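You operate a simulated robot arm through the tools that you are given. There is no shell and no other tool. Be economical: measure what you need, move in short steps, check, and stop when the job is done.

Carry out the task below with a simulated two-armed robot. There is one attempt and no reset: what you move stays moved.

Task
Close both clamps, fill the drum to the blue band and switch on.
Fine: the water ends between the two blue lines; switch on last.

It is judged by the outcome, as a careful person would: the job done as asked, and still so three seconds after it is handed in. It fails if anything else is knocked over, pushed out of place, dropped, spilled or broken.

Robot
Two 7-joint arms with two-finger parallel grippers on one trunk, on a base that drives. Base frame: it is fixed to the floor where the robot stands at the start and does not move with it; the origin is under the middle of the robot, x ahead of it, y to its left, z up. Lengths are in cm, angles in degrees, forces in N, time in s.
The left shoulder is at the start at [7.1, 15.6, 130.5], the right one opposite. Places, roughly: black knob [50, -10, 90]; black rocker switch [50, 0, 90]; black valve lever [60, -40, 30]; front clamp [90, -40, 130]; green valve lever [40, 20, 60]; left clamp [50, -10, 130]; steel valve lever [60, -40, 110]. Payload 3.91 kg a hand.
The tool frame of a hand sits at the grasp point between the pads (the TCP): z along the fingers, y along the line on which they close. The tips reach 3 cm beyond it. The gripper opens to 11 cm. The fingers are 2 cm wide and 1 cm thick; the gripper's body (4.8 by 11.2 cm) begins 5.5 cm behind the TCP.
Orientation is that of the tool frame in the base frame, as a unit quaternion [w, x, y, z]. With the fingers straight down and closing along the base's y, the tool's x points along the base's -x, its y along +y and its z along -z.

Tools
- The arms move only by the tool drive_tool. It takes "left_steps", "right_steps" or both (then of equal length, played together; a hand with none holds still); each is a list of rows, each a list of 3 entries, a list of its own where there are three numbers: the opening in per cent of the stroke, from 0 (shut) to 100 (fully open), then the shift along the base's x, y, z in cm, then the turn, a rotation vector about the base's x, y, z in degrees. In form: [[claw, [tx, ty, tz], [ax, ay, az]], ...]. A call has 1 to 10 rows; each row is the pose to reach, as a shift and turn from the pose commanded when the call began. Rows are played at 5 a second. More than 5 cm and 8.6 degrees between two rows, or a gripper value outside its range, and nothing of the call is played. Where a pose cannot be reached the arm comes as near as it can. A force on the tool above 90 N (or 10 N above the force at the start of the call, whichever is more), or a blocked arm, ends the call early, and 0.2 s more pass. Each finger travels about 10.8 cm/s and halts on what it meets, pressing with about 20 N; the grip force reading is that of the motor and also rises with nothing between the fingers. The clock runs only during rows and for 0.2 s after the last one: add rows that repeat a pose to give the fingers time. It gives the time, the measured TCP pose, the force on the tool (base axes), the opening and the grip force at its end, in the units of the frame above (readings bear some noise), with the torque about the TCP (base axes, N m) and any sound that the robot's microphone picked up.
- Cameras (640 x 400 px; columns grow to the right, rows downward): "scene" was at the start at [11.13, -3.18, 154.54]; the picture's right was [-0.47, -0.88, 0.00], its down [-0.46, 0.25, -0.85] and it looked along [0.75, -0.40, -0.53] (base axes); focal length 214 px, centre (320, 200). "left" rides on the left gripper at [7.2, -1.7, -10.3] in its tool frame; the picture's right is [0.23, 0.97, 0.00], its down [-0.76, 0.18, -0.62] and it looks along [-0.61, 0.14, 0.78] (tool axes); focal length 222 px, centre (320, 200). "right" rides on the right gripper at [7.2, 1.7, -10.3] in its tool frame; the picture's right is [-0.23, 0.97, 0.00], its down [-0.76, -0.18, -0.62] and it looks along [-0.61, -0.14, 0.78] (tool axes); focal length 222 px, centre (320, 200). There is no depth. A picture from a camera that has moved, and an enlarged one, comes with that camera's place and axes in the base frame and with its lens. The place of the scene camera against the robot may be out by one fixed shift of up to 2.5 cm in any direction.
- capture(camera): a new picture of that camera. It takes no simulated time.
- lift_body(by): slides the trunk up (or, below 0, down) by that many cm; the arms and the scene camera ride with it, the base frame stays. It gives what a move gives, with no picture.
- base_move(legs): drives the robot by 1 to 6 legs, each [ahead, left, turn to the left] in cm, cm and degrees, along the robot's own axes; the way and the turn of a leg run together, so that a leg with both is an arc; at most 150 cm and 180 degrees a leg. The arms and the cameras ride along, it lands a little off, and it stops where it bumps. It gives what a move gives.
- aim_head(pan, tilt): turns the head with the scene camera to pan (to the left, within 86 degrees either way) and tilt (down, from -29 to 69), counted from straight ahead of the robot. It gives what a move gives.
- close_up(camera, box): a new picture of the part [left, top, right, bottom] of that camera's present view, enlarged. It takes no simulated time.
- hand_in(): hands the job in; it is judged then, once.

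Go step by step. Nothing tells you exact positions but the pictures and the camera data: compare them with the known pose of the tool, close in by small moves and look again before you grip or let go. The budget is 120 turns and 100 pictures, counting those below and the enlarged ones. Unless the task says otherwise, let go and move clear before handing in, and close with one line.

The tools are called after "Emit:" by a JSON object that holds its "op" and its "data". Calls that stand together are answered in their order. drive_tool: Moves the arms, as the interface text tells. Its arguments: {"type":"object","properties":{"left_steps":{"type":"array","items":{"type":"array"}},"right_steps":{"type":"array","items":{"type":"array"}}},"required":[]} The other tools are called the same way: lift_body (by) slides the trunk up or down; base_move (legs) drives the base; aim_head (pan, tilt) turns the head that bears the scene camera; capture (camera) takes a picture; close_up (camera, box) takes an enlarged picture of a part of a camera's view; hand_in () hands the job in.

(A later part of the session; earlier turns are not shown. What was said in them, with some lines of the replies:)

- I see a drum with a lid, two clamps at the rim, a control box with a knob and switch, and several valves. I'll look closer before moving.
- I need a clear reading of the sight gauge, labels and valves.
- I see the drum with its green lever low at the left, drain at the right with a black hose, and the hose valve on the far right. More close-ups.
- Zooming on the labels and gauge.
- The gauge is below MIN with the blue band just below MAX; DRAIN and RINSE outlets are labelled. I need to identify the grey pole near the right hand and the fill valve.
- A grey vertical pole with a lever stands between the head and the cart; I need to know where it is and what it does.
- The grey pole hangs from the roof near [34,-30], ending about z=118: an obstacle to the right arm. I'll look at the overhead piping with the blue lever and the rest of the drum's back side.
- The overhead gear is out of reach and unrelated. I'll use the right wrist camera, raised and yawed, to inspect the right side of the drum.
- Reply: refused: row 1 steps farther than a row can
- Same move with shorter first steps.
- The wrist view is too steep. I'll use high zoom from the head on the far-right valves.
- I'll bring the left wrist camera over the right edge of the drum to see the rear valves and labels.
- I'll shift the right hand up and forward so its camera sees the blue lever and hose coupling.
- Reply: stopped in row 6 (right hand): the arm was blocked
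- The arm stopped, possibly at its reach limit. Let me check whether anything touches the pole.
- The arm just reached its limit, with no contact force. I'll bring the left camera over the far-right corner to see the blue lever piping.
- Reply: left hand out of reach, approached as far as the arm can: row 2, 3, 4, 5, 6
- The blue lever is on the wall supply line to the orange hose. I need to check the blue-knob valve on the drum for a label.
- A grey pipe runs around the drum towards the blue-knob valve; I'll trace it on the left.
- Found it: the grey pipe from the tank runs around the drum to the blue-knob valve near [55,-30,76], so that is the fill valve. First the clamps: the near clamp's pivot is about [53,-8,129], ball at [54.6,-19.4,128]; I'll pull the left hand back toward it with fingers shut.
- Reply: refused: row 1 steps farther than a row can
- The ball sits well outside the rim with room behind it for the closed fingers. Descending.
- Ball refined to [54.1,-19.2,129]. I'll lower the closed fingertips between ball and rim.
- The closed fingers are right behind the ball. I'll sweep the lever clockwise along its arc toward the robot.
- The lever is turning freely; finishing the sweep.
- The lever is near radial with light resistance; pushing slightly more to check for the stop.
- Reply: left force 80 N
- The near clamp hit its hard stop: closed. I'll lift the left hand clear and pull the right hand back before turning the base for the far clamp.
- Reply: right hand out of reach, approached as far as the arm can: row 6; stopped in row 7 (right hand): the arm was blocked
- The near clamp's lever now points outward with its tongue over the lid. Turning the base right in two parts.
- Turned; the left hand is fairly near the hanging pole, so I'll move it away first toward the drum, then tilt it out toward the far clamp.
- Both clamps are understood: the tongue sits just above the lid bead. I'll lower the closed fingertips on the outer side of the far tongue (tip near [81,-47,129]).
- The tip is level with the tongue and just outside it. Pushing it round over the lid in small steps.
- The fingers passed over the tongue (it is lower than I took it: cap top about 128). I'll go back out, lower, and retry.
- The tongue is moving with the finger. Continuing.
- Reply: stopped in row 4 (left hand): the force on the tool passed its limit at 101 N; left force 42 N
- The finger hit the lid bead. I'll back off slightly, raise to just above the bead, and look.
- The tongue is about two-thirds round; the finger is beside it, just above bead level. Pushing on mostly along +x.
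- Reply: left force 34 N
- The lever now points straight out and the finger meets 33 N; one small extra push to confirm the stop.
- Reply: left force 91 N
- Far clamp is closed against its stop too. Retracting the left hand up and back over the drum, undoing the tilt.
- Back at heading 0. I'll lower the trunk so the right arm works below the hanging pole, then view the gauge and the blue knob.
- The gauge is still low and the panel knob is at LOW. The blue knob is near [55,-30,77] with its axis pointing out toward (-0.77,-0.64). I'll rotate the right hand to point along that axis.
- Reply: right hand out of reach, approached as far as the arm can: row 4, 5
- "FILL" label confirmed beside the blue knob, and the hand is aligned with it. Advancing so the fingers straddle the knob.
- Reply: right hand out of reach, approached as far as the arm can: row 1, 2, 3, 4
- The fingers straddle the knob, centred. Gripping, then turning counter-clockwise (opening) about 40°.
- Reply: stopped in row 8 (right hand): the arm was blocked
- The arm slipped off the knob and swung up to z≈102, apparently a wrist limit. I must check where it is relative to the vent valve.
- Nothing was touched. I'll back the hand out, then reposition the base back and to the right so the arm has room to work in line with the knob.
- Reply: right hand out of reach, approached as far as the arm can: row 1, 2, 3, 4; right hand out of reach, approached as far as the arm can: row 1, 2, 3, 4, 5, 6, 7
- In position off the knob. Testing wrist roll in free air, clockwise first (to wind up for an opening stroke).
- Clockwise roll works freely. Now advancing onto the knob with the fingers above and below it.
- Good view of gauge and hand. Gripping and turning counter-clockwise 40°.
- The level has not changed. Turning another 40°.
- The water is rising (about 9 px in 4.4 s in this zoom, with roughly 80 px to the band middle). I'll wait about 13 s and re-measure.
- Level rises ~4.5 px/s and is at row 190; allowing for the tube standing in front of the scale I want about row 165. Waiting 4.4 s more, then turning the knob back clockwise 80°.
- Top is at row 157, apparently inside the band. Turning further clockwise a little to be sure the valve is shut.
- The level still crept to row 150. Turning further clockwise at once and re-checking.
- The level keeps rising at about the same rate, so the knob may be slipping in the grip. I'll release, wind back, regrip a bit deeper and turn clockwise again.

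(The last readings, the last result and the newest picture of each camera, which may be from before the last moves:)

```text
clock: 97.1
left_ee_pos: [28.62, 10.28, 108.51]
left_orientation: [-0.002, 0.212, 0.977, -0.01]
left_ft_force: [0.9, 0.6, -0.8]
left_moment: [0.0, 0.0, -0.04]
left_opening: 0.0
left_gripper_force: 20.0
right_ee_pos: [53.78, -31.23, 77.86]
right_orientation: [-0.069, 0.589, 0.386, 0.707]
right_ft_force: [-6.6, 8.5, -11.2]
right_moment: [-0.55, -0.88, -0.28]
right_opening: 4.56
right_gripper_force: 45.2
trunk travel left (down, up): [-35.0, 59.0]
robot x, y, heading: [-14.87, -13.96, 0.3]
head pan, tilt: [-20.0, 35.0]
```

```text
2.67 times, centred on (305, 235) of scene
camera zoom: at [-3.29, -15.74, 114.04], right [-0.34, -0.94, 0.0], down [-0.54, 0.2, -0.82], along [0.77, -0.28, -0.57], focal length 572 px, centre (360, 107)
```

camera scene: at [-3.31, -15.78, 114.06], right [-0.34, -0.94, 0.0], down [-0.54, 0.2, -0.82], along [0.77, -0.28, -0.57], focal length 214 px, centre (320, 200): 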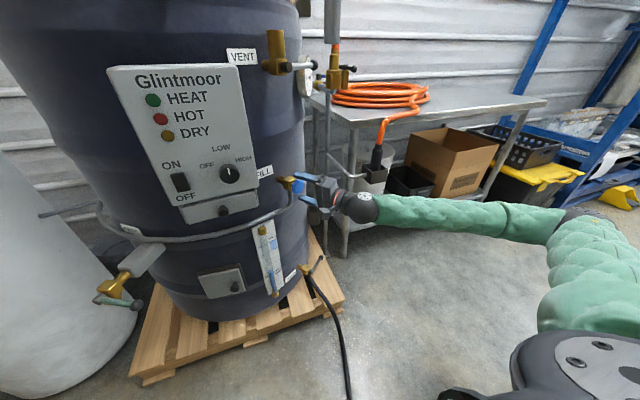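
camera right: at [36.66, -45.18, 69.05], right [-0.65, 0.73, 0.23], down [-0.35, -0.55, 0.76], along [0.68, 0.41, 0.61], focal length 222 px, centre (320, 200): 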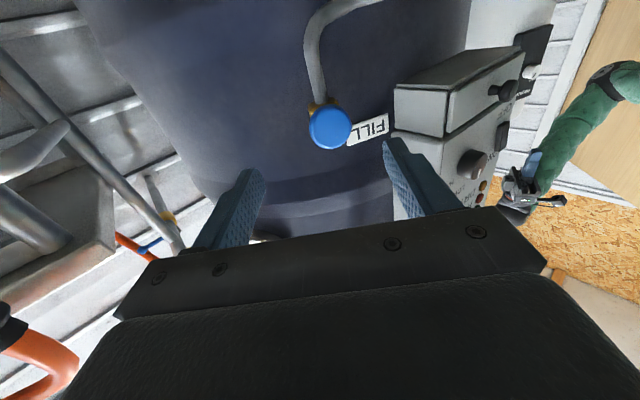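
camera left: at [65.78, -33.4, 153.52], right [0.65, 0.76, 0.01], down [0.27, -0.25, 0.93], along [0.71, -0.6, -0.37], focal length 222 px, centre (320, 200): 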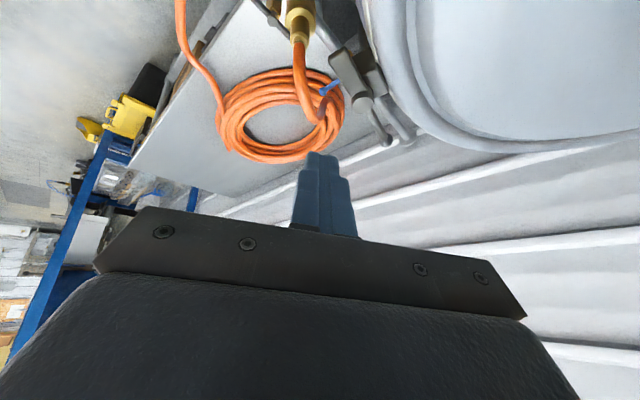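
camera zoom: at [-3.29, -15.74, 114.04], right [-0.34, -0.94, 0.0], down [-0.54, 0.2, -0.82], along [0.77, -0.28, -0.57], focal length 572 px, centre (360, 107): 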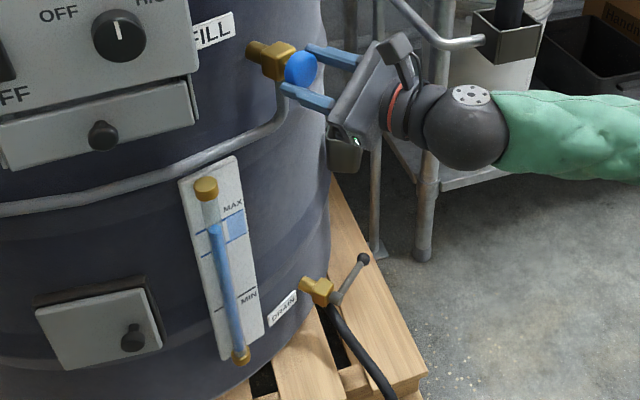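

The level has now stopped (row ~137 equivalent), so the valve is shut. It may be slightly high once parallax is allowed for, so I'll release, back off, and lower the trunk to view the gauge more squarely.

Emit:
{"op": "drive_tool", "data": {"right_steps": [[60, [0, 0, 0], [0, 0, 0]], [60, [0, 0, 0], [0, 0, 0]], [60, [-3.5, -2.9, 0], [0, 0, 0]], [60, [-7, -5.9, 0], [0, 0, 0]], [60, [-9.5, -8.5, 0], [0, 0, 0]], [60, [-11, -12, 0], [0, 0, 0]], [60, [-12, -16, 0], [0, 0, 0]]], "left_steps": [[0, [0, 0, 4], [0, 0, 0]], [0, [0, 0, 8], [0, 0, 0]], [0, [0, 0, 12], [0, 0, 0]], [0, [0, 0, 16], [0, 0, 0]], [0, [0, 0, 20], [0, 0, 0]], [0, [0, 0, 20], [0, 0, 0]], [0, [0, 0, 20], [0, 0, 0]]]}}

Emit:
{"op": "lift_body", "data": {"by": -35}}

Emit:
{"op": "aim_head", "data": {"pan": -8, "tilt": 30}}

Emit:
{"op": "capture", "data": {"camera": "scene"}}

```text
clock: 98.7
left_ee_pos: [28.53, 10.3, 128.79]
left_orientation: [-0.002, 0.211, 0.977, -0.01]
left_ft_force: [-0.1, 0.2, 0.3]
left_moment: [-0.01, -0.01, 0.0]
left_opening: 0.0
left_gripper_force: 19.5
right_ee_pos: [41.9, -47.44, 77.92]
right_orientation: [-0.069, 0.588, 0.386, 0.707]
right_ft_force: [0.0, 0.4, -0.1]
right_moment: [0.01, -0.01, -0.04]
right_opening: 6.62
right_gripper_force: 0.1
trunk travel left (down, up): [-35.0, 59.0]
robot x, y, heading: [-14.96, -14.04, 0.2]
head pan, tilt: [-20.0, 35.0]
```

```text
clock: 102.2
left_ee_pos: [28.65, 10.17, 93.67]
left_orientation: [-0.003, 0.212, 0.977, -0.01]
left_ft_force: [0.8, -0.3, 0.2]
left_moment: [-0.01, 0.02, 0.02]
left_opening: 0.01
left_gripper_force: 20.1
right_ee_pos: [41.86, -47.47, 42.89]
right_orientation: [-0.068, 0.588, 0.386, 0.707]
right_ft_force: [-0.9, -0.3, -0.2]
right_moment: [0.0, -0.02, 0.01]
right_opening: 6.62
right_gripper_force: 0.1
trunk travel left (down, up): [0.0, 94.0]
robot x, y, heading: [-14.77, -13.87, 0.0]
head pan, tilt: [-20.0, 35.0]
```

```text
clock: 102.9
left_ee_pos: [28.77, 10.14, 93.74]
left_orientation: [-0.002, 0.212, 0.977, -0.01]
left_ft_force: [-0.7, 0.4, 0.2]
left_moment: [0.0, -0.01, -0.03]
left_opening: 0.0
left_gripper_force: 20.3
right_ee_pos: [41.93, -47.35, 42.88]
right_orientation: [-0.068, 0.589, 0.385, 0.707]
right_ft_force: [-1.0, 0.3, -0.3]
right_moment: [0.0, 0.02, 0.0]
right_opening: 6.61
right_gripper_force: 0.1
trunk travel left (down, up): [0.0, 94.0]
robot x, y, heading: [-14.96, -13.9, 0.3]
head pan, tilt: [-8.0, 30.0]
```

```text
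5 pictures are left
camera scene: at [-2.65, -14.03, 79.83], right [-0.14, -0.99, 0.0], down [-0.5, 0.07, -0.87], along [0.86, -0.12, -0.5], focal length 214 px, centre (320, 200)
```

scene: 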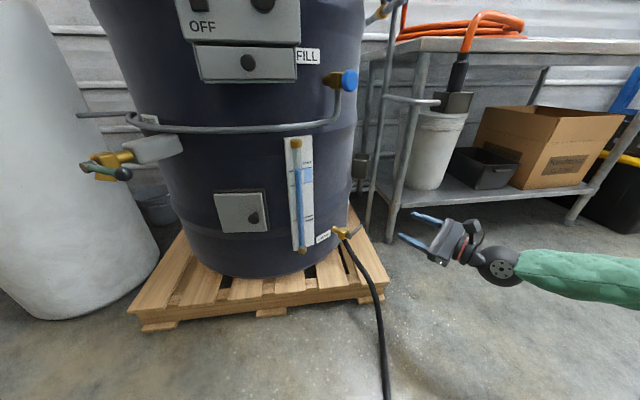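

Emit:
{"op": "close_up", "data": {"camera": "scene", "box": [280, 130, 360, 255]}}

```text
3.20 times, centred on (320, 192) of scene
camera zoom: at [-2.65, -14.03, 79.83], right [-0.14, -0.99, 0.0], down [-0.5, 0.07, -0.87], along [0.86, -0.12, -0.5], focal length 686 px, centre (320, 224)
```

zoom: 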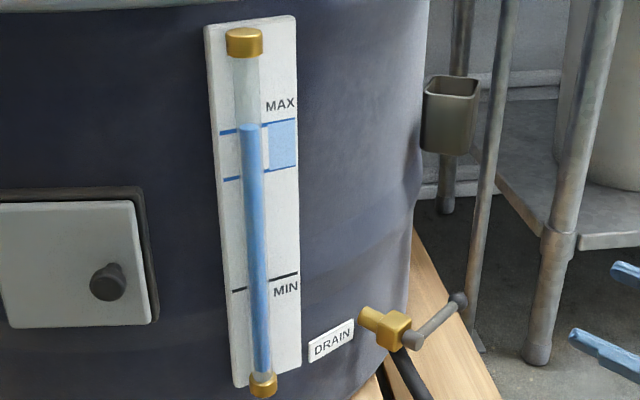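

The level reads right at/just over the upper line once parallax is allowed for, so I'll let a little out through the DRAIN hose. The drain lever's pivot is about [60,-34,27] and ball [66,-42,28]; moving the right hand, closed, to a standoff.

Emit:
{"op": "drive_tool", "data": {"right_steps": [[0, [1.5, 0, -1], [-6.1, -5.1, 0]], [0, [3, 0, -2], [-12.3, -10.3, 0]], [0, [4.5, -0.3, -3], [-18.4, -15.4, 0]], [0, [6, -0.5, -4], [-24.5, -20.6, 0]], [0, [7.5, -0.7, -5], [-30.6, -25.7, 0]], [0, [9, -0.9, -6], [-36.8, -30.9, 0]], [0, [11, -1, -6], [-42.9, -36, 0]], [0, [13, -1.2, -6], [-49, -41.1, 0]]]}}

```text
clock: 104.7
left_ee_pos: [28.72, 10.18, 93.75]
left_orientation: [-0.002, 0.212, 0.977, -0.009]
left_ft_force: [0.6, -0.3, 0.5]
left_moment: [-0.01, -0.02, -0.03]
left_opening: 0.0
left_gripper_force: 20.3
right_ee_pos: [54.88, -48.56, 37.0]
right_orientation: [0.314, 0.285, 0.638, 0.643]
right_ft_force: [-0.1, -0.5, 1.0]
right_moment: [0.03, 0.03, 0.0]
right_opening: 0.0
right_gripper_force: 19.4
trunk travel left (down, up): [0.0, 94.0]
robot x, y, heading: [-14.61, -14.0, 0.3]
head pan, tilt: [-8.0, 30.0]
```

Emit:
{"op": "drive_tool", "data": {"right_steps": [[0, [3.2, 2.6, -1], [0, 0, 0]], [0, [6.4, 5.2, -2.5], [0, 0, 0]], [0, [9.3, 7.7, -4.5], [0, 0, 0]]]}}

Emit:
{"op": "close_up", "data": {"camera": "scene", "box": [270, 130, 410, 260]}}

```text
clock: 105.5
left_ee_pos: [28.71, 10.11, 93.68]
left_orientation: [-0.002, 0.212, 0.977, -0.009]
left_ft_force: [-0.1, 0.2, 0.3]
left_moment: [0.0, -0.01, 0.03]
left_opening: 0.01
left_gripper_force: 20.0
right_ee_pos: [64.0, -40.94, 32.26]
right_orientation: [0.313, 0.285, 0.638, 0.643]
right_ft_force: [0.1, 0.2, 0.5]
right_moment: [-0.01, 0.02, 0.02]
right_opening: 0.01
right_gripper_force: 20.3
trunk travel left (down, up): [0.0, 94.0]
robot x, y, heading: [-14.96, -13.88, -0.1]
head pan, tilt: [-8.0, 30.0]
```

```text
3.08 times, centred on (340, 195) of scene
camera zoom: at [-2.67, -14.05, 79.84], right [-0.14, -0.99, 0.0], down [-0.5, 0.07, -0.87], along [0.86, -0.12, -0.5], focal length 660 px, centre (258, 215)
```

zoom: 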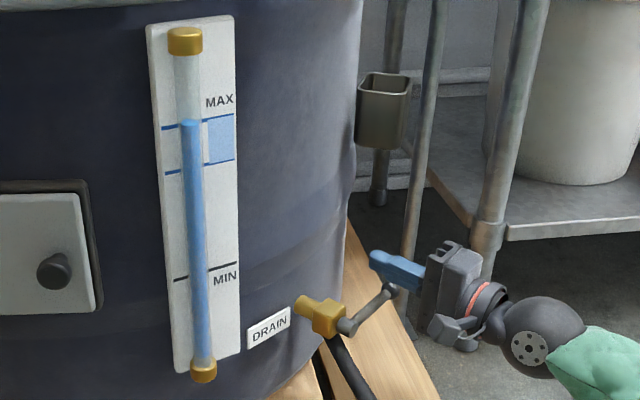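

The closed fingers are right above the drain lever's ball. Pressing down gently to feel which way it swings.

Emit:
{"op": "drive_tool", "data": {"right_steps": [[0, [0, 0, -1], [0, 0, 0]], [0, [0, 0, -2], [0, 0, 0]], [0, [0, 0, -3], [0, 0, 0]], [0, [0, 0, -3.8], [0, 0, 0]]]}}

```text
clock: 106.5
left_ee_pos: [28.69, 10.23, 93.74]
left_orientation: [-0.002, 0.212, 0.977, -0.009]
left_ft_force: [-0.2, 0.8, -1.0]
left_moment: [0.02, 0.04, 0.0]
left_opening: 0.0
left_gripper_force: 19.6
right_ee_pos: [64.31, -40.92, 28.57]
right_orientation: [0.313, 0.285, 0.637, 0.644]
right_ft_force: [-2.3, -1.9, 3.2]
right_moment: [-0.01, 0.04, 0.05]
right_opening: 0.03
right_gripper_force: 19.9
trunk travel left (down, up): [0.0, 94.0]
robot x, y, heading: [-15.03, -13.94, 0.1]
head pan, tilt: [-8.0, 30.0]
```

Emit:
{"op": "drive_tool", "data": {"right_steps": [[0, [0, 0, -0.8], [0, 0, 0]], [0, [0, 0, -1.6], [0, 0, 0]]]}}

```text
clock: 107.1
left_ee_pos: [28.23, 10.31, 94.11]
left_orientation: [0.001, 0.211, 0.978, -0.008]
left_ft_force: [0.3, 0.7, -0.2]
left_moment: [0.01, 0.0, -0.03]
left_opening: 0.0
left_gripper_force: 20.2
right_ee_pos: [64.27, -40.95, 28.42]
right_orientation: [0.319, 0.28, 0.633, 0.647]
right_ft_force: [-27.3, -9.4, 78.9]
right_moment: [0.72, 0.4, 0.33]
right_opening: 0.0
right_gripper_force: 20.0
trunk travel left (down, up): [0.0, 94.0]
robot x, y, heading: [-14.9, -13.7, 0.1]
head pan, tilt: [-8.0, 30.0]
```

Down is against its stop (79 N), so it opens upward. Backing off and going beneath the lever.

Emit:
{"op": "drive_tool", "data": {"right_steps": [[0, [0, 0, 2.5], [0, 0, 0]], [0, [-3, -2.5, 4], [0, 0, 0]], [0, [-6, -5, 2], [0, 0, 0]], [0, [-6.5, -5.4, -2.2], [0, 0, 0]], [0, [-3.5, -2.9, -2.2], [0, 0, 0]], [0, [-0.3, -0.2, -2.2], [0, 0, 0]]]}}

```text
clock: 108.5
left_ee_pos: [28.81, 10.05, 93.65]
left_orientation: [-0.003, 0.212, 0.977, -0.01]
left_ft_force: [-0.3, 0.3, 0.4]
left_moment: [0.03, -0.02, -0.04]
left_opening: 0.0
left_gripper_force: 20.1
right_ee_pos: [64.13, -41.31, 24.82]
right_orientation: [0.313, 0.286, 0.638, 0.643]
right_ft_force: [-0.7, -0.4, -0.1]
right_moment: [-0.03, 0.0, 0.01]
right_opening: 0.0
right_gripper_force: 19.7
trunk travel left (down, up): [0.0, 94.0]
robot x, y, heading: [-14.96, -14.09, 0.1]
head pan, tilt: [-8.0, 30.0]
```

A fork is better, so I can open and re-close at once: back off, open the fingers, and straddle the lever vertically.

Emit:
{"op": "drive_tool", "data": {"right_steps": [[0, [-3.5, -2.9, 0], [0, 0, 0]], [38, [-7, -5.8, 0], [0, 0, 0]], [38, [-7, -5.8, 3], [0, 0, 0]], [38, [-3.5, -2.9, 3], [0, 0, 0]], [38, [-0.3, 0, 3], [0, 0, 0]]]}}

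```text
clock: 109.7
left_ee_pos: [28.75, 9.96, 93.58]
left_orientation: [-0.002, 0.213, 0.977, -0.009]
left_ft_force: [0.5, -0.7, 0.1]
left_moment: [0.01, 0.01, -0.02]
left_opening: 0.02
left_gripper_force: 20.0
right_ee_pos: [63.76, -41.14, 27.82]
right_orientation: [0.314, 0.286, 0.637, 0.643]
right_ft_force: [0.6, -0.4, 0.3]
right_moment: [-0.03, 0.03, 0.02]
right_opening: 4.18
right_gripper_force: 0.1
trunk travel left (down, up): [0.0, 94.0]
robot x, y, heading: [-15.16, -13.83, 0.0]
head pan, tilt: [-8.0, 30.0]
```

Fork in place. Lift the lever to about 55°, hold briefly, and return it in the same call to limit the outflow.

Emit:
{"op": "drive_tool", "data": {"right_steps": [[38, [0, 0, 2], [0, 0, 0]], [38, [-0.1, 0.15, 4.6], [0, 0, 0]], [38, [-0.7, 0.9, 6.5], [0, 0, 0]], [38, [-1.3, 1.7, 7.6], [0, 0, 0]], [38, [-1.3, 1.7, 7.6], [0, 0, 0]]]}}

Emit:
{"op": "drive_tool", "data": {"right_steps": [[38, [0.6, -0.8, -2], [0, 0, 0]], [38, [1.2, -1.5, -5], [0, 0, 0]], [38, [1.3, -1.7, -8], [0, 0, 0]], [38, [1.3, -1.7, -9.6], [0, 0, 0]], [38, [1.3, -1.7, -10.1], [0, 0, 0]]]}}

Emit:
{"op": "close_up", "data": {"camera": "scene", "box": [270, 130, 410, 260]}}

```text
clock: 110.9
left_ee_pos: [28.75, 10.13, 93.75]
left_orientation: [-0.002, 0.212, 0.977, -0.009]
left_ft_force: [0.7, 0.7, 0.2]
left_moment: [-0.04, 0.01, -0.01]
left_opening: 0.0
left_gripper_force: 20.0
right_ee_pos: [62.27, -39.39, 35.64]
right_orientation: [0.313, 0.286, 0.637, 0.644]
right_ft_force: [0.6, 0.0, -0.6]
right_moment: [0.0, 0.01, 0.02]
right_opening: 4.2
right_gripper_force: 0.0
trunk travel left (down, up): [0.0, 94.0]
robot x, y, heading: [-14.59, -13.77, 0.3]
head pan, tilt: [-8.0, 30.0]
```

```text
clock: 112.1
left_ee_pos: [28.81, 10.06, 93.7]
left_orientation: [-0.002, 0.212, 0.977, -0.01]
left_ft_force: [-0.2, 0.3, 0.1]
left_moment: [0.01, -0.01, 0.01]
left_opening: 0.01
left_gripper_force: 19.8
right_ee_pos: [63.66, -41.23, 25.44]
right_orientation: [0.313, 0.285, 0.637, 0.645]
right_ft_force: [-2.2, -1.4, 5.6]
right_moment: [0.13, -0.04, 0.02]
right_opening: 4.42
right_gripper_force: 2.6
trunk travel left (down, up): [0.0, 94.0]
robot x, y, heading: [-15.03, -14.07, 0.1]
head pan, tilt: [-8.0, 30.0]
```

```text
3.08 times, centred on (340, 195) of scene
camera zoom: at [-2.68, -14.02, 79.85], right [-0.14, -0.99, 0.0], down [-0.5, 0.07, -0.87], along [0.86, -0.12, -0.5], focal length 660 px, centre (258, 215)
```

zoom: 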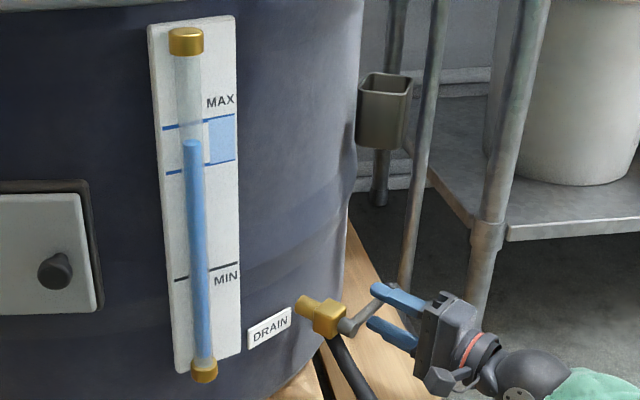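

The level is now mid-band (row 143 between 122 and 168). Press the drain lever firmly to its closed stop, then back away.

Emit:
{"op": "drive_tool", "data": {"right_steps": [[38, [0, 0, -0.5], [0, 0, 0]], [38, [0, 0, -0.9], [0, 0, 0]]]}}

Emit:
{"op": "drive_tool", "data": {"right_steps": [[45, [0, 0, 1.3], [0, 0, 0]], [45, [-3.5, -2.9, 1.3], [0, 0, 0]], [45, [-7, -5.8, 1.3], [0, 0, 0]], [45, [-10.5, -8.7, 1.3], [0, 0, 0]], [45, [-14, -11.6, 3], [0, 0, 0]], [45, [-17, -13, 6], [0, 0, 0]]]}}

```text
clock: 112.7
left_ee_pos: [28.59, 10.13, 93.7]
left_orientation: [-0.001, 0.213, 0.977, -0.01]
left_ft_force: [0.1, 0.5, -0.1]
left_moment: [0.0, 0.0, 0.03]
left_opening: 0.0
left_gripper_force: 19.6
right_ee_pos: [63.53, -41.25, 24.88]
right_orientation: [0.315, 0.284, 0.636, 0.645]
right_ft_force: [-7.5, -5.4, 26.8]
right_moment: [0.62, -0.27, 0.18]
right_opening: 5.5
right_gripper_force: 13.6
trunk travel left (down, up): [0.0, 94.0]
robot x, y, heading: [-14.92, -14.01, 0.2]
head pan, tilt: [-8.0, 30.0]
```

```text
clock: 114.1
left_ee_pos: [28.66, 10.18, 93.68]
left_orientation: [-0.002, 0.211, 0.977, -0.009]
left_ft_force: [0.1, 0.2, 0.4]
left_moment: [0.01, 0.03, 0.01]
left_opening: 0.0
left_gripper_force: 19.5
right_ee_pos: [46.54, -54.06, 30.58]
right_orientation: [0.312, 0.286, 0.638, 0.644]
right_ft_force: [0.1, 0.8, -0.9]
right_moment: [-0.01, 0.0, 0.0]
right_opening: 4.95
right_gripper_force: 0.0
trunk travel left (down, up): [0.0, 94.0]
robot x, y, heading: [-14.96, -13.74, -0.0]
head pan, tilt: [-8.0, 30.0]
```

Drain is shut firmly. Now the switch: raise the trunk, then bring the left hand, closed and tilted 40° forward, in front of the rocker (about [44,-1.4,91]).

Emit:
{"op": "lift_body", "data": {"by": 40}}

Emit:
{"op": "drive_tool", "data": {"left_steps": [[0, [0, -1, -4], [-1.4, -6.6, 3.8]], [0, [0, -2, -8.3], [-2.8, -13.1, 7.7]], [0, [1, -3.5, -12], [-4.2, -19.7, 11.5]], [0, [2, -5, -16], [-5.6, -26.3, 15.3]], [0, [3, -6.5, -20], [-7, -32.8, 19.2]], [0, [4, -8, -24], [-8.4, -39.4, 23]], [0, [5, -9.5, -28], [-8.4, -39.4, 23]], [0, [5.6, -10.5, -32], [-8.4, -39.4, 23]], [0, [6, -11.5, -36], [-8.4, -39.4, 23]]]}}

```text
clock: 117.9
left_ee_pos: [28.72, 10.23, 133.65]
left_orientation: [-0.002, 0.213, 0.977, -0.01]
left_ft_force: [0.1, -0.5, -0.4]
left_moment: [0.0, 0.01, -0.03]
left_opening: 0.01
left_gripper_force: 19.5
right_ee_pos: [46.53, -54.08, 70.54]
right_orientation: [0.313, 0.285, 0.637, 0.644]
right_ft_force: [-0.3, -0.5, 0.4]
right_moment: [-0.02, 0.0, -0.01]
right_opening: 4.95
right_gripper_force: 0.1
trunk travel left (down, up): [-40.0, 54.0]
robot x, y, heading: [-14.67, -13.98, 0.3]
head pan, tilt: [-8.0, 30.0]
```

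```text
clock: 119.9
left_ee_pos: [37.36, -2.07, 99.1]
left_orientation: [0.341, 0.007, 0.94, -0.007]
left_ft_force: [0.7, -0.3, 0.0]
left_moment: [-0.01, 0.02, -0.01]
left_opening: 0.0
left_gripper_force: 20.5
left hand out of reach, approached as far as the arm can: row 8, 9
right_ee_pos: [46.72, -54.0, 70.55]
right_orientation: [0.312, 0.286, 0.637, 0.644]
right_ft_force: [-0.5, 0.1, 0.8]
right_moment: [0.03, 0.02, 0.01]
right_opening: 4.96
right_gripper_force: 0.0
trunk travel left (down, up): [-40.0, 54.0]
robot x, y, heading: [-14.73, -14.0, 0.3]
head pan, tilt: [-8.0, 30.0]
```

Emit:
{"op": "lift_body", "data": {"by": -5.2}}

Emit:
{"op": "close_up", "data": {"camera": "left", "box": [140, 0, 500, 240]}}

```text
clock: 120.9
left_ee_pos: [37.27, -2.14, 94.05]
left_orientation: [0.34, 0.007, 0.941, -0.008]
left_ft_force: [-0.3, -0.1, 0.5]
left_moment: [0.02, -0.01, 0.03]
left_opening: 0.01
left_gripper_force: 19.6
right_ee_pos: [46.61, -54.17, 65.46]
right_orientation: [0.312, 0.286, 0.637, 0.644]
right_ft_force: [0.1, 0.4, -0.6]
right_moment: [0.02, 0.02, -0.02]
right_opening: 4.93
right_gripper_force: 0.0
trunk travel left (down, up): [-34.8, 59.2]
robot x, y, heading: [-14.83, -13.92, -0.1]
head pan, tilt: [-8.0, 30.0]
```

```text
1.67 times, centred on (320, 120) of left
camera zoom: at [25.04, -3.62, 97.27], right [-0.16, 0.98, -0.15], down [0.19, 0.18, 0.97], along [0.97, 0.12, -0.21], focal length 370 px, centre (320, 333)
```

zoom: 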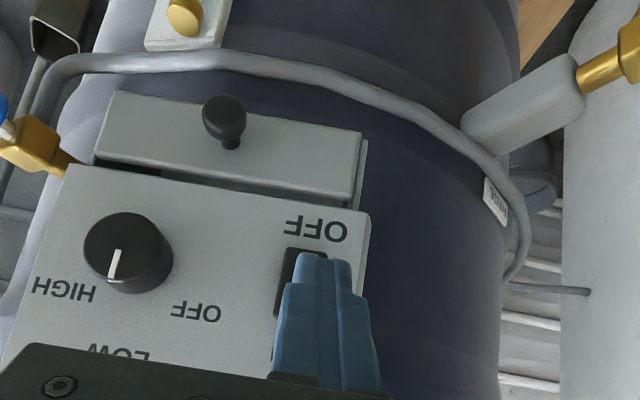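

The rocker spans about z 88.8–92.6, centred y≈-2.7, with the finger just in front of its upper (ON) half. Advancing slowly.

Emit:
{"op": "drive_tool", "data": {"left_steps": [[0, [1.5, -0.4, -0.3], [0, 0, 0]], [0, [2.5, -0.5, -0.4], [0, 0, 0]], [0, [3.2, -0.5, -0.4], [0, 0, 0]], [0, [3.7, -0.5, -0.4], [0, 0, 0]]]}}

```text
clock: 121.9
left_ee_pos: [40.86, -2.62, 93.58]
left_orientation: [0.341, 0.007, 0.94, -0.007]
left_ft_force: [0.5, 0.6, 0.0]
left_moment: [0.01, 0.01, 0.01]
left_opening: 0.01
left_gripper_force: 20.2
right_ee_pos: [46.64, -54.18, 65.42]
right_orientation: [0.314, 0.285, 0.637, 0.644]
right_ft_force: [0.1, -0.1, -0.9]
right_moment: [-0.02, 0.02, 0.04]
right_opening: 4.94
right_gripper_force: 0.0
trunk travel left (down, up): [-34.8, 59.2]
robot x, y, heading: [-14.93, -13.91, 0.1]
head pan, tilt: [-8.0, 30.0]
```

Emit:
{"op": "drive_tool", "data": {"left_steps": [[0, [0.4, 0, 0], [0, 0, 0]], [0, [0.8, 0, 0], [0, 0, 0]], [0, [1.1, 0, 0], [0, 0, 0]]]}}

```text
clock: 122.7
left_ee_pos: [42.05, -2.73, 93.54]
left_orientation: [0.34, 0.007, 0.94, -0.008]
left_ft_force: [-0.2, 0.2, 0.5]
left_moment: [-0.03, 0.02, -0.04]
left_opening: 0.0
left_gripper_force: 19.6
right_ee_pos: [46.73, -54.08, 65.38]
right_orientation: [0.313, 0.286, 0.637, 0.644]
right_ft_force: [0.0, -0.7, 0.3]
right_moment: [0.03, 0.04, 0.03]
right_opening: 4.94
right_gripper_force: 0.1
trunk travel left (down, up): [-34.8, 59.2]
robot x, y, heading: [-14.94, -13.88, 0.0]
head pan, tilt: [-8.0, 30.0]
```

Emit:
{"op": "drive_tool", "data": {"left_steps": [[0, [0.4, 0, -0.3], [0, 0, 0]], [0, [0.8, 0, -0.4], [0, 0, 0]], [0, [1.1, 0, -0.5], [0, 0, 0]]]}}

```text
clock: 123.5
left_ee_pos: [42.72, -2.72, 93.32]
left_orientation: [0.343, 0.009, 0.939, -0.008]
left_ft_force: [-39.4, -1.9, 5.1]
left_moment: [-0.07, 0.52, 0.22]
left_opening: 0.02
left_gripper_force: 19.8
right_ee_pos: [46.59, -54.12, 65.52]
right_orientation: [0.314, 0.284, 0.637, 0.644]
right_ft_force: [1.3, -0.7, 0.5]
right_moment: [-0.01, -0.02, 0.0]
right_opening: 4.96
right_gripper_force: 0.1
trunk travel left (down, up): [-34.8, 59.2]
robot x, y, heading: [-14.59, -14.11, 0.2]
head pan, tilt: [-8.0, 30.0]
```

Contact at 39 N on the upper half. I'll back off and press once more slightly lower (still above the rocker's middle) to be sure it toggles.

Emit:
{"op": "drive_tool", "data": {"left_steps": [[0, [-1, 0, 0], [0, 0, 0]], [0, [-1, 0, -0.5], [0, 0, 0]], [0, [-0.4, 0, -0.5], [0, 0, 0]], [0, [0, 0, -0.5], [0, 0, 0]], [0, [0.2, 0, -0.5], [0, 0, 0]]]}}

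```text
clock: 124.8
left_ee_pos: [42.69, -2.68, 92.63]
left_orientation: [0.34, 0.011, 0.94, -0.006]
left_ft_force: [-31.7, 2.5, 8.4]
left_moment: [0.2, 0.32, 0.24]
left_opening: 0.02
left_gripper_force: 20.2
right_ee_pos: [46.36, -54.02, 65.54]
right_orientation: [0.312, 0.284, 0.638, 0.644]
right_ft_force: [0.6, 1.1, 0.2]
right_moment: [0.0, -0.01, 0.0]
right_opening: 4.95
right_gripper_force: 0.1
trunk travel left (down, up): [-34.8, 59.2]
robot x, y, heading: [-14.75, -13.93, 0.2]
head pan, tilt: [-8.0, 30.0]
stopped in row 5 (left hand): the force on the tool passed its limit at 92 N (the readings are from after the stop); the commanded pose is now the measured one
```

Same depth lower down, so the rocker's upper half is fully in. Retracting the left hand to the side and taking the last picture of switch and gauge.

Emit:
{"op": "drive_tool", "data": {"left_steps": [[0, [-2, 0, 0], [0, 0, 0]], [0, [-5, 1, 1], [0, 0, 0]], [0, [-6, 5, 3], [0, 0, 0]], [0, [-6, 9, 5], [0, 0, 0]], [0, [-6, 13, 7], [0, 0, 0]], [0, [-6, 17, 9], [0, 0, 0]], [0, [-6, 21, 11], [0, 0, 0]], [0, [-6, 25, 13], [0, 0, 0]]]}}

Emit:
{"op": "aim_head", "data": {"pan": 0, "tilt": 42}}

Emit:
{"op": "close_up", "data": {"camera": "scene", "box": [235, 120, 375, 265]}}

```text
clock: 126.6
left_ee_pos: [37.14, 22.3, 105.35]
left_orientation: [0.338, 0.01, 0.941, -0.006]
left_ft_force: [-0.3, -1.0, -0.5]
left_moment: [0.02, 0.01, 0.0]
left_opening: 0.0
left_gripper_force: 19.9
left hand out of reach, approached as far as the arm can: row 3
right_ee_pos: [46.38, -54.1, 65.46]
right_orientation: [0.313, 0.286, 0.637, 0.644]
right_ft_force: [0.9, -0.6, -0.2]
right_moment: [0.0, -0.01, 0.01]
right_opening: 4.94
right_gripper_force: 0.1
trunk travel left (down, up): [-34.8, 59.2]
robot x, y, heading: [-14.94, -13.91, 0.3]
head pan, tilt: [-8.0, 30.0]
```

```text
clock: 127.3
left_ee_pos: [37.05, 22.32, 105.22]
left_orientation: [0.338, 0.011, 0.941, -0.007]
left_ft_force: [-0.2, -0.2, 0.2]
left_moment: [-0.01, 0.0, 0.04]
left_opening: 0.0
left_gripper_force: 20.1
right_ee_pos: [46.48, -53.98, 65.31]
right_orientation: [0.312, 0.285, 0.637, 0.644]
right_ft_force: [0.4, -0.1, -0.1]
right_moment: [0.01, 0.04, -0.02]
right_opening: 4.93
right_gripper_force: 0.0
trunk travel left (down, up): [-34.8, 59.2]
robot x, y, heading: [-14.86, -14.0, -0.0]
head pan, tilt: [0.0, 42.0]
```

```text
2.76 times, centred on (305, 192) of scene
camera zoom: at [-3.32, -12.74, 112.81], right [0.0, -1.0, 0.0], down [-0.67, 0.0, -0.74], along [0.74, 0.0, -0.67], focal length 592 px, centre (361, 221)
```

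zoom: 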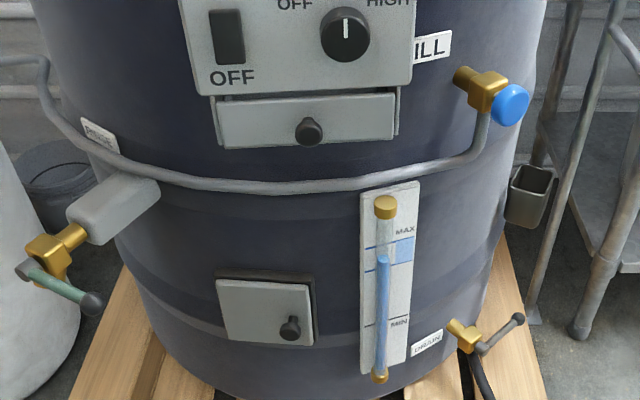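

The gauge holds mid-band. The rocker reading is hard to tell by eye, and my second press was near its middle, so I'll press once more clearly on the ON half (edge at z≈92).

Emit:
{"op": "drive_tool", "data": {"left_steps": [[0, [0.5, -4, -2], [0, 0, 0]], [0, [1, -8, -4], [0, 0, 0]], [0, [1.5, -12, -6], [0, 0, 0]], [0, [2, -16, -8], [0, 0, 0]], [0, [2, -20, -10], [0, 0, 0]], [0, [2.2, -24.6, -11.5], [0, 0, 0]], [0, [3.2, -24.6, -11.5], [0, 0, 0]], [0, [4.2, -24.6, -11.5], [0, 0, 0]]]}}

```text
clock: 129.2
left_ee_pos: [41.26, -2.26, 94.01]
left_orientation: [0.339, 0.009, 0.941, -0.006]
left_ft_force: [0.2, -0.2, 0.3]
left_moment: [0.0, 0.04, 0.0]
left_opening: 0.02
left_gripper_force: 20.1
right_ee_pos: [46.53, -54.11, 65.15]
right_orientation: [0.313, 0.285, 0.637, 0.644]
right_ft_force: [0.4, -0.8, -0.3]
right_moment: [0.04, 0.02, 0.01]
right_opening: 4.95
right_gripper_force: 0.0
trunk travel left (down, up): [-34.8, 59.2]
robot x, y, heading: [-14.57, -13.79, -0.1]
head pan, tilt: [0.0, 42.0]
```

Emit:
{"op": "drive_tool", "data": {"left_steps": [[0, [0.4, 0, -0.35], [0, 0, 0]], [0, [0.8, 0, -0.35], [0, 0, 0]], [0, [1.2, 0, -0.35], [0, 0, 0]]]}}

Emit:
{"op": "drive_tool", "data": {"left_steps": [[0, [0.4, 0, 0], [0, 0, 0]], [0, [0.8, 0, 0], [0, 0, 0]], [0, [1.1, 0, 0], [0, 0, 0]]]}}

```text
clock: 129.9
left_ee_pos: [42.43, -2.23, 93.7]
left_orientation: [0.338, 0.01, 0.941, -0.007]
left_ft_force: [-0.4, -0.1, -0.7]
left_moment: [0.01, 0.0, 0.01]
left_opening: 0.0
left_gripper_force: 20.1
right_ee_pos: [46.6, -54.04, 65.26]
right_orientation: [0.312, 0.285, 0.638, 0.643]
right_ft_force: [-0.5, -1.0, -0.6]
right_moment: [0.02, 0.03, 0.01]
right_opening: 4.96
right_gripper_force: 0.0
trunk travel left (down, up): [-34.8, 59.2]
robot x, y, heading: [-15.06, -14.09, -0.1]
head pan, tilt: [0.0, 42.0]
```

```text
clock: 130.9
left_ee_pos: [42.79, -2.34, 93.58]
left_orientation: [0.338, 0.015, 0.941, -0.006]
left_ft_force: [-34.9, 3.1, 6.9]
left_moment: [0.17, 0.39, 0.33]
left_opening: 0.01
left_gripper_force: 20.0
right_ee_pos: [46.31, -53.94, 65.57]
right_orientation: [0.313, 0.285, 0.637, 0.644]
right_ft_force: [-0.6, -0.6, -0.5]
right_moment: [0.01, 0.04, 0.02]
right_opening: 4.95
right_gripper_force: 0.0
trunk travel left (down, up): [-34.8, 59.2]
robot x, y, heading: [-14.82, -14.11, 0.1]
head pan, tilt: [0.0, 42.0]
stopped in row 3 (left hand): the force on the tool passed its limit at 92 N (the readings are from after the stop); the commanded pose is now the measured one
```

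Pressed to 92 N at the ON half, and the surface now leans in at the top, which fits ON. Retracting clear.

Emit:
{"op": "drive_tool", "data": {"left_steps": [[0, [-2, 0, 0], [0, 0, 0]], [0, [-5, 1, 1], [0, 0, 0]], [0, [-6, 5, 3], [0, 0, 0]], [0, [-6, 9, 5], [0, 0, 0]], [0, [-6, 13, 7], [0, 0, 0]], [0, [-6, 17, 9], [0, 0, 0]]]}}

Emit:
{"op": "hand_in", "data": {}}

```text
clock: 132.3
left_ee_pos: [37.31, 14.89, 102.35]
left_orientation: [0.336, 0.013, 0.942, -0.006]
left_ft_force: [-0.7, 0.4, -0.4]
left_moment: [-0.02, 0.0, 0.02]
left_opening: 0.01
left_gripper_force: 20.3
right_ee_pos: [46.43, -53.98, 65.38]
right_orientation: [0.312, 0.285, 0.638, 0.644]
right_ft_force: [0.0, 0.2, -0.3]
right_moment: [-0.02, -0.05, 0.01]
right_opening: 4.94
right_gripper_force: 0.0
trunk travel left (down, up): [-34.8, 59.2]
robot x, y, heading: [-14.73, -13.93, 0.1]
head pan, tilt: [0.0, 42.0]
```

```text
The job is handed in.
```

I handed the job in with both clamps shut against their stops and the water in the blue band. I overfilled slightly, so I let a little out through the drain hose and closed the drain again. I pressed the switch to ON last, but only the feel of the press supports that it is on; the last picture did not show it clearly, and I had no pictures left to check.
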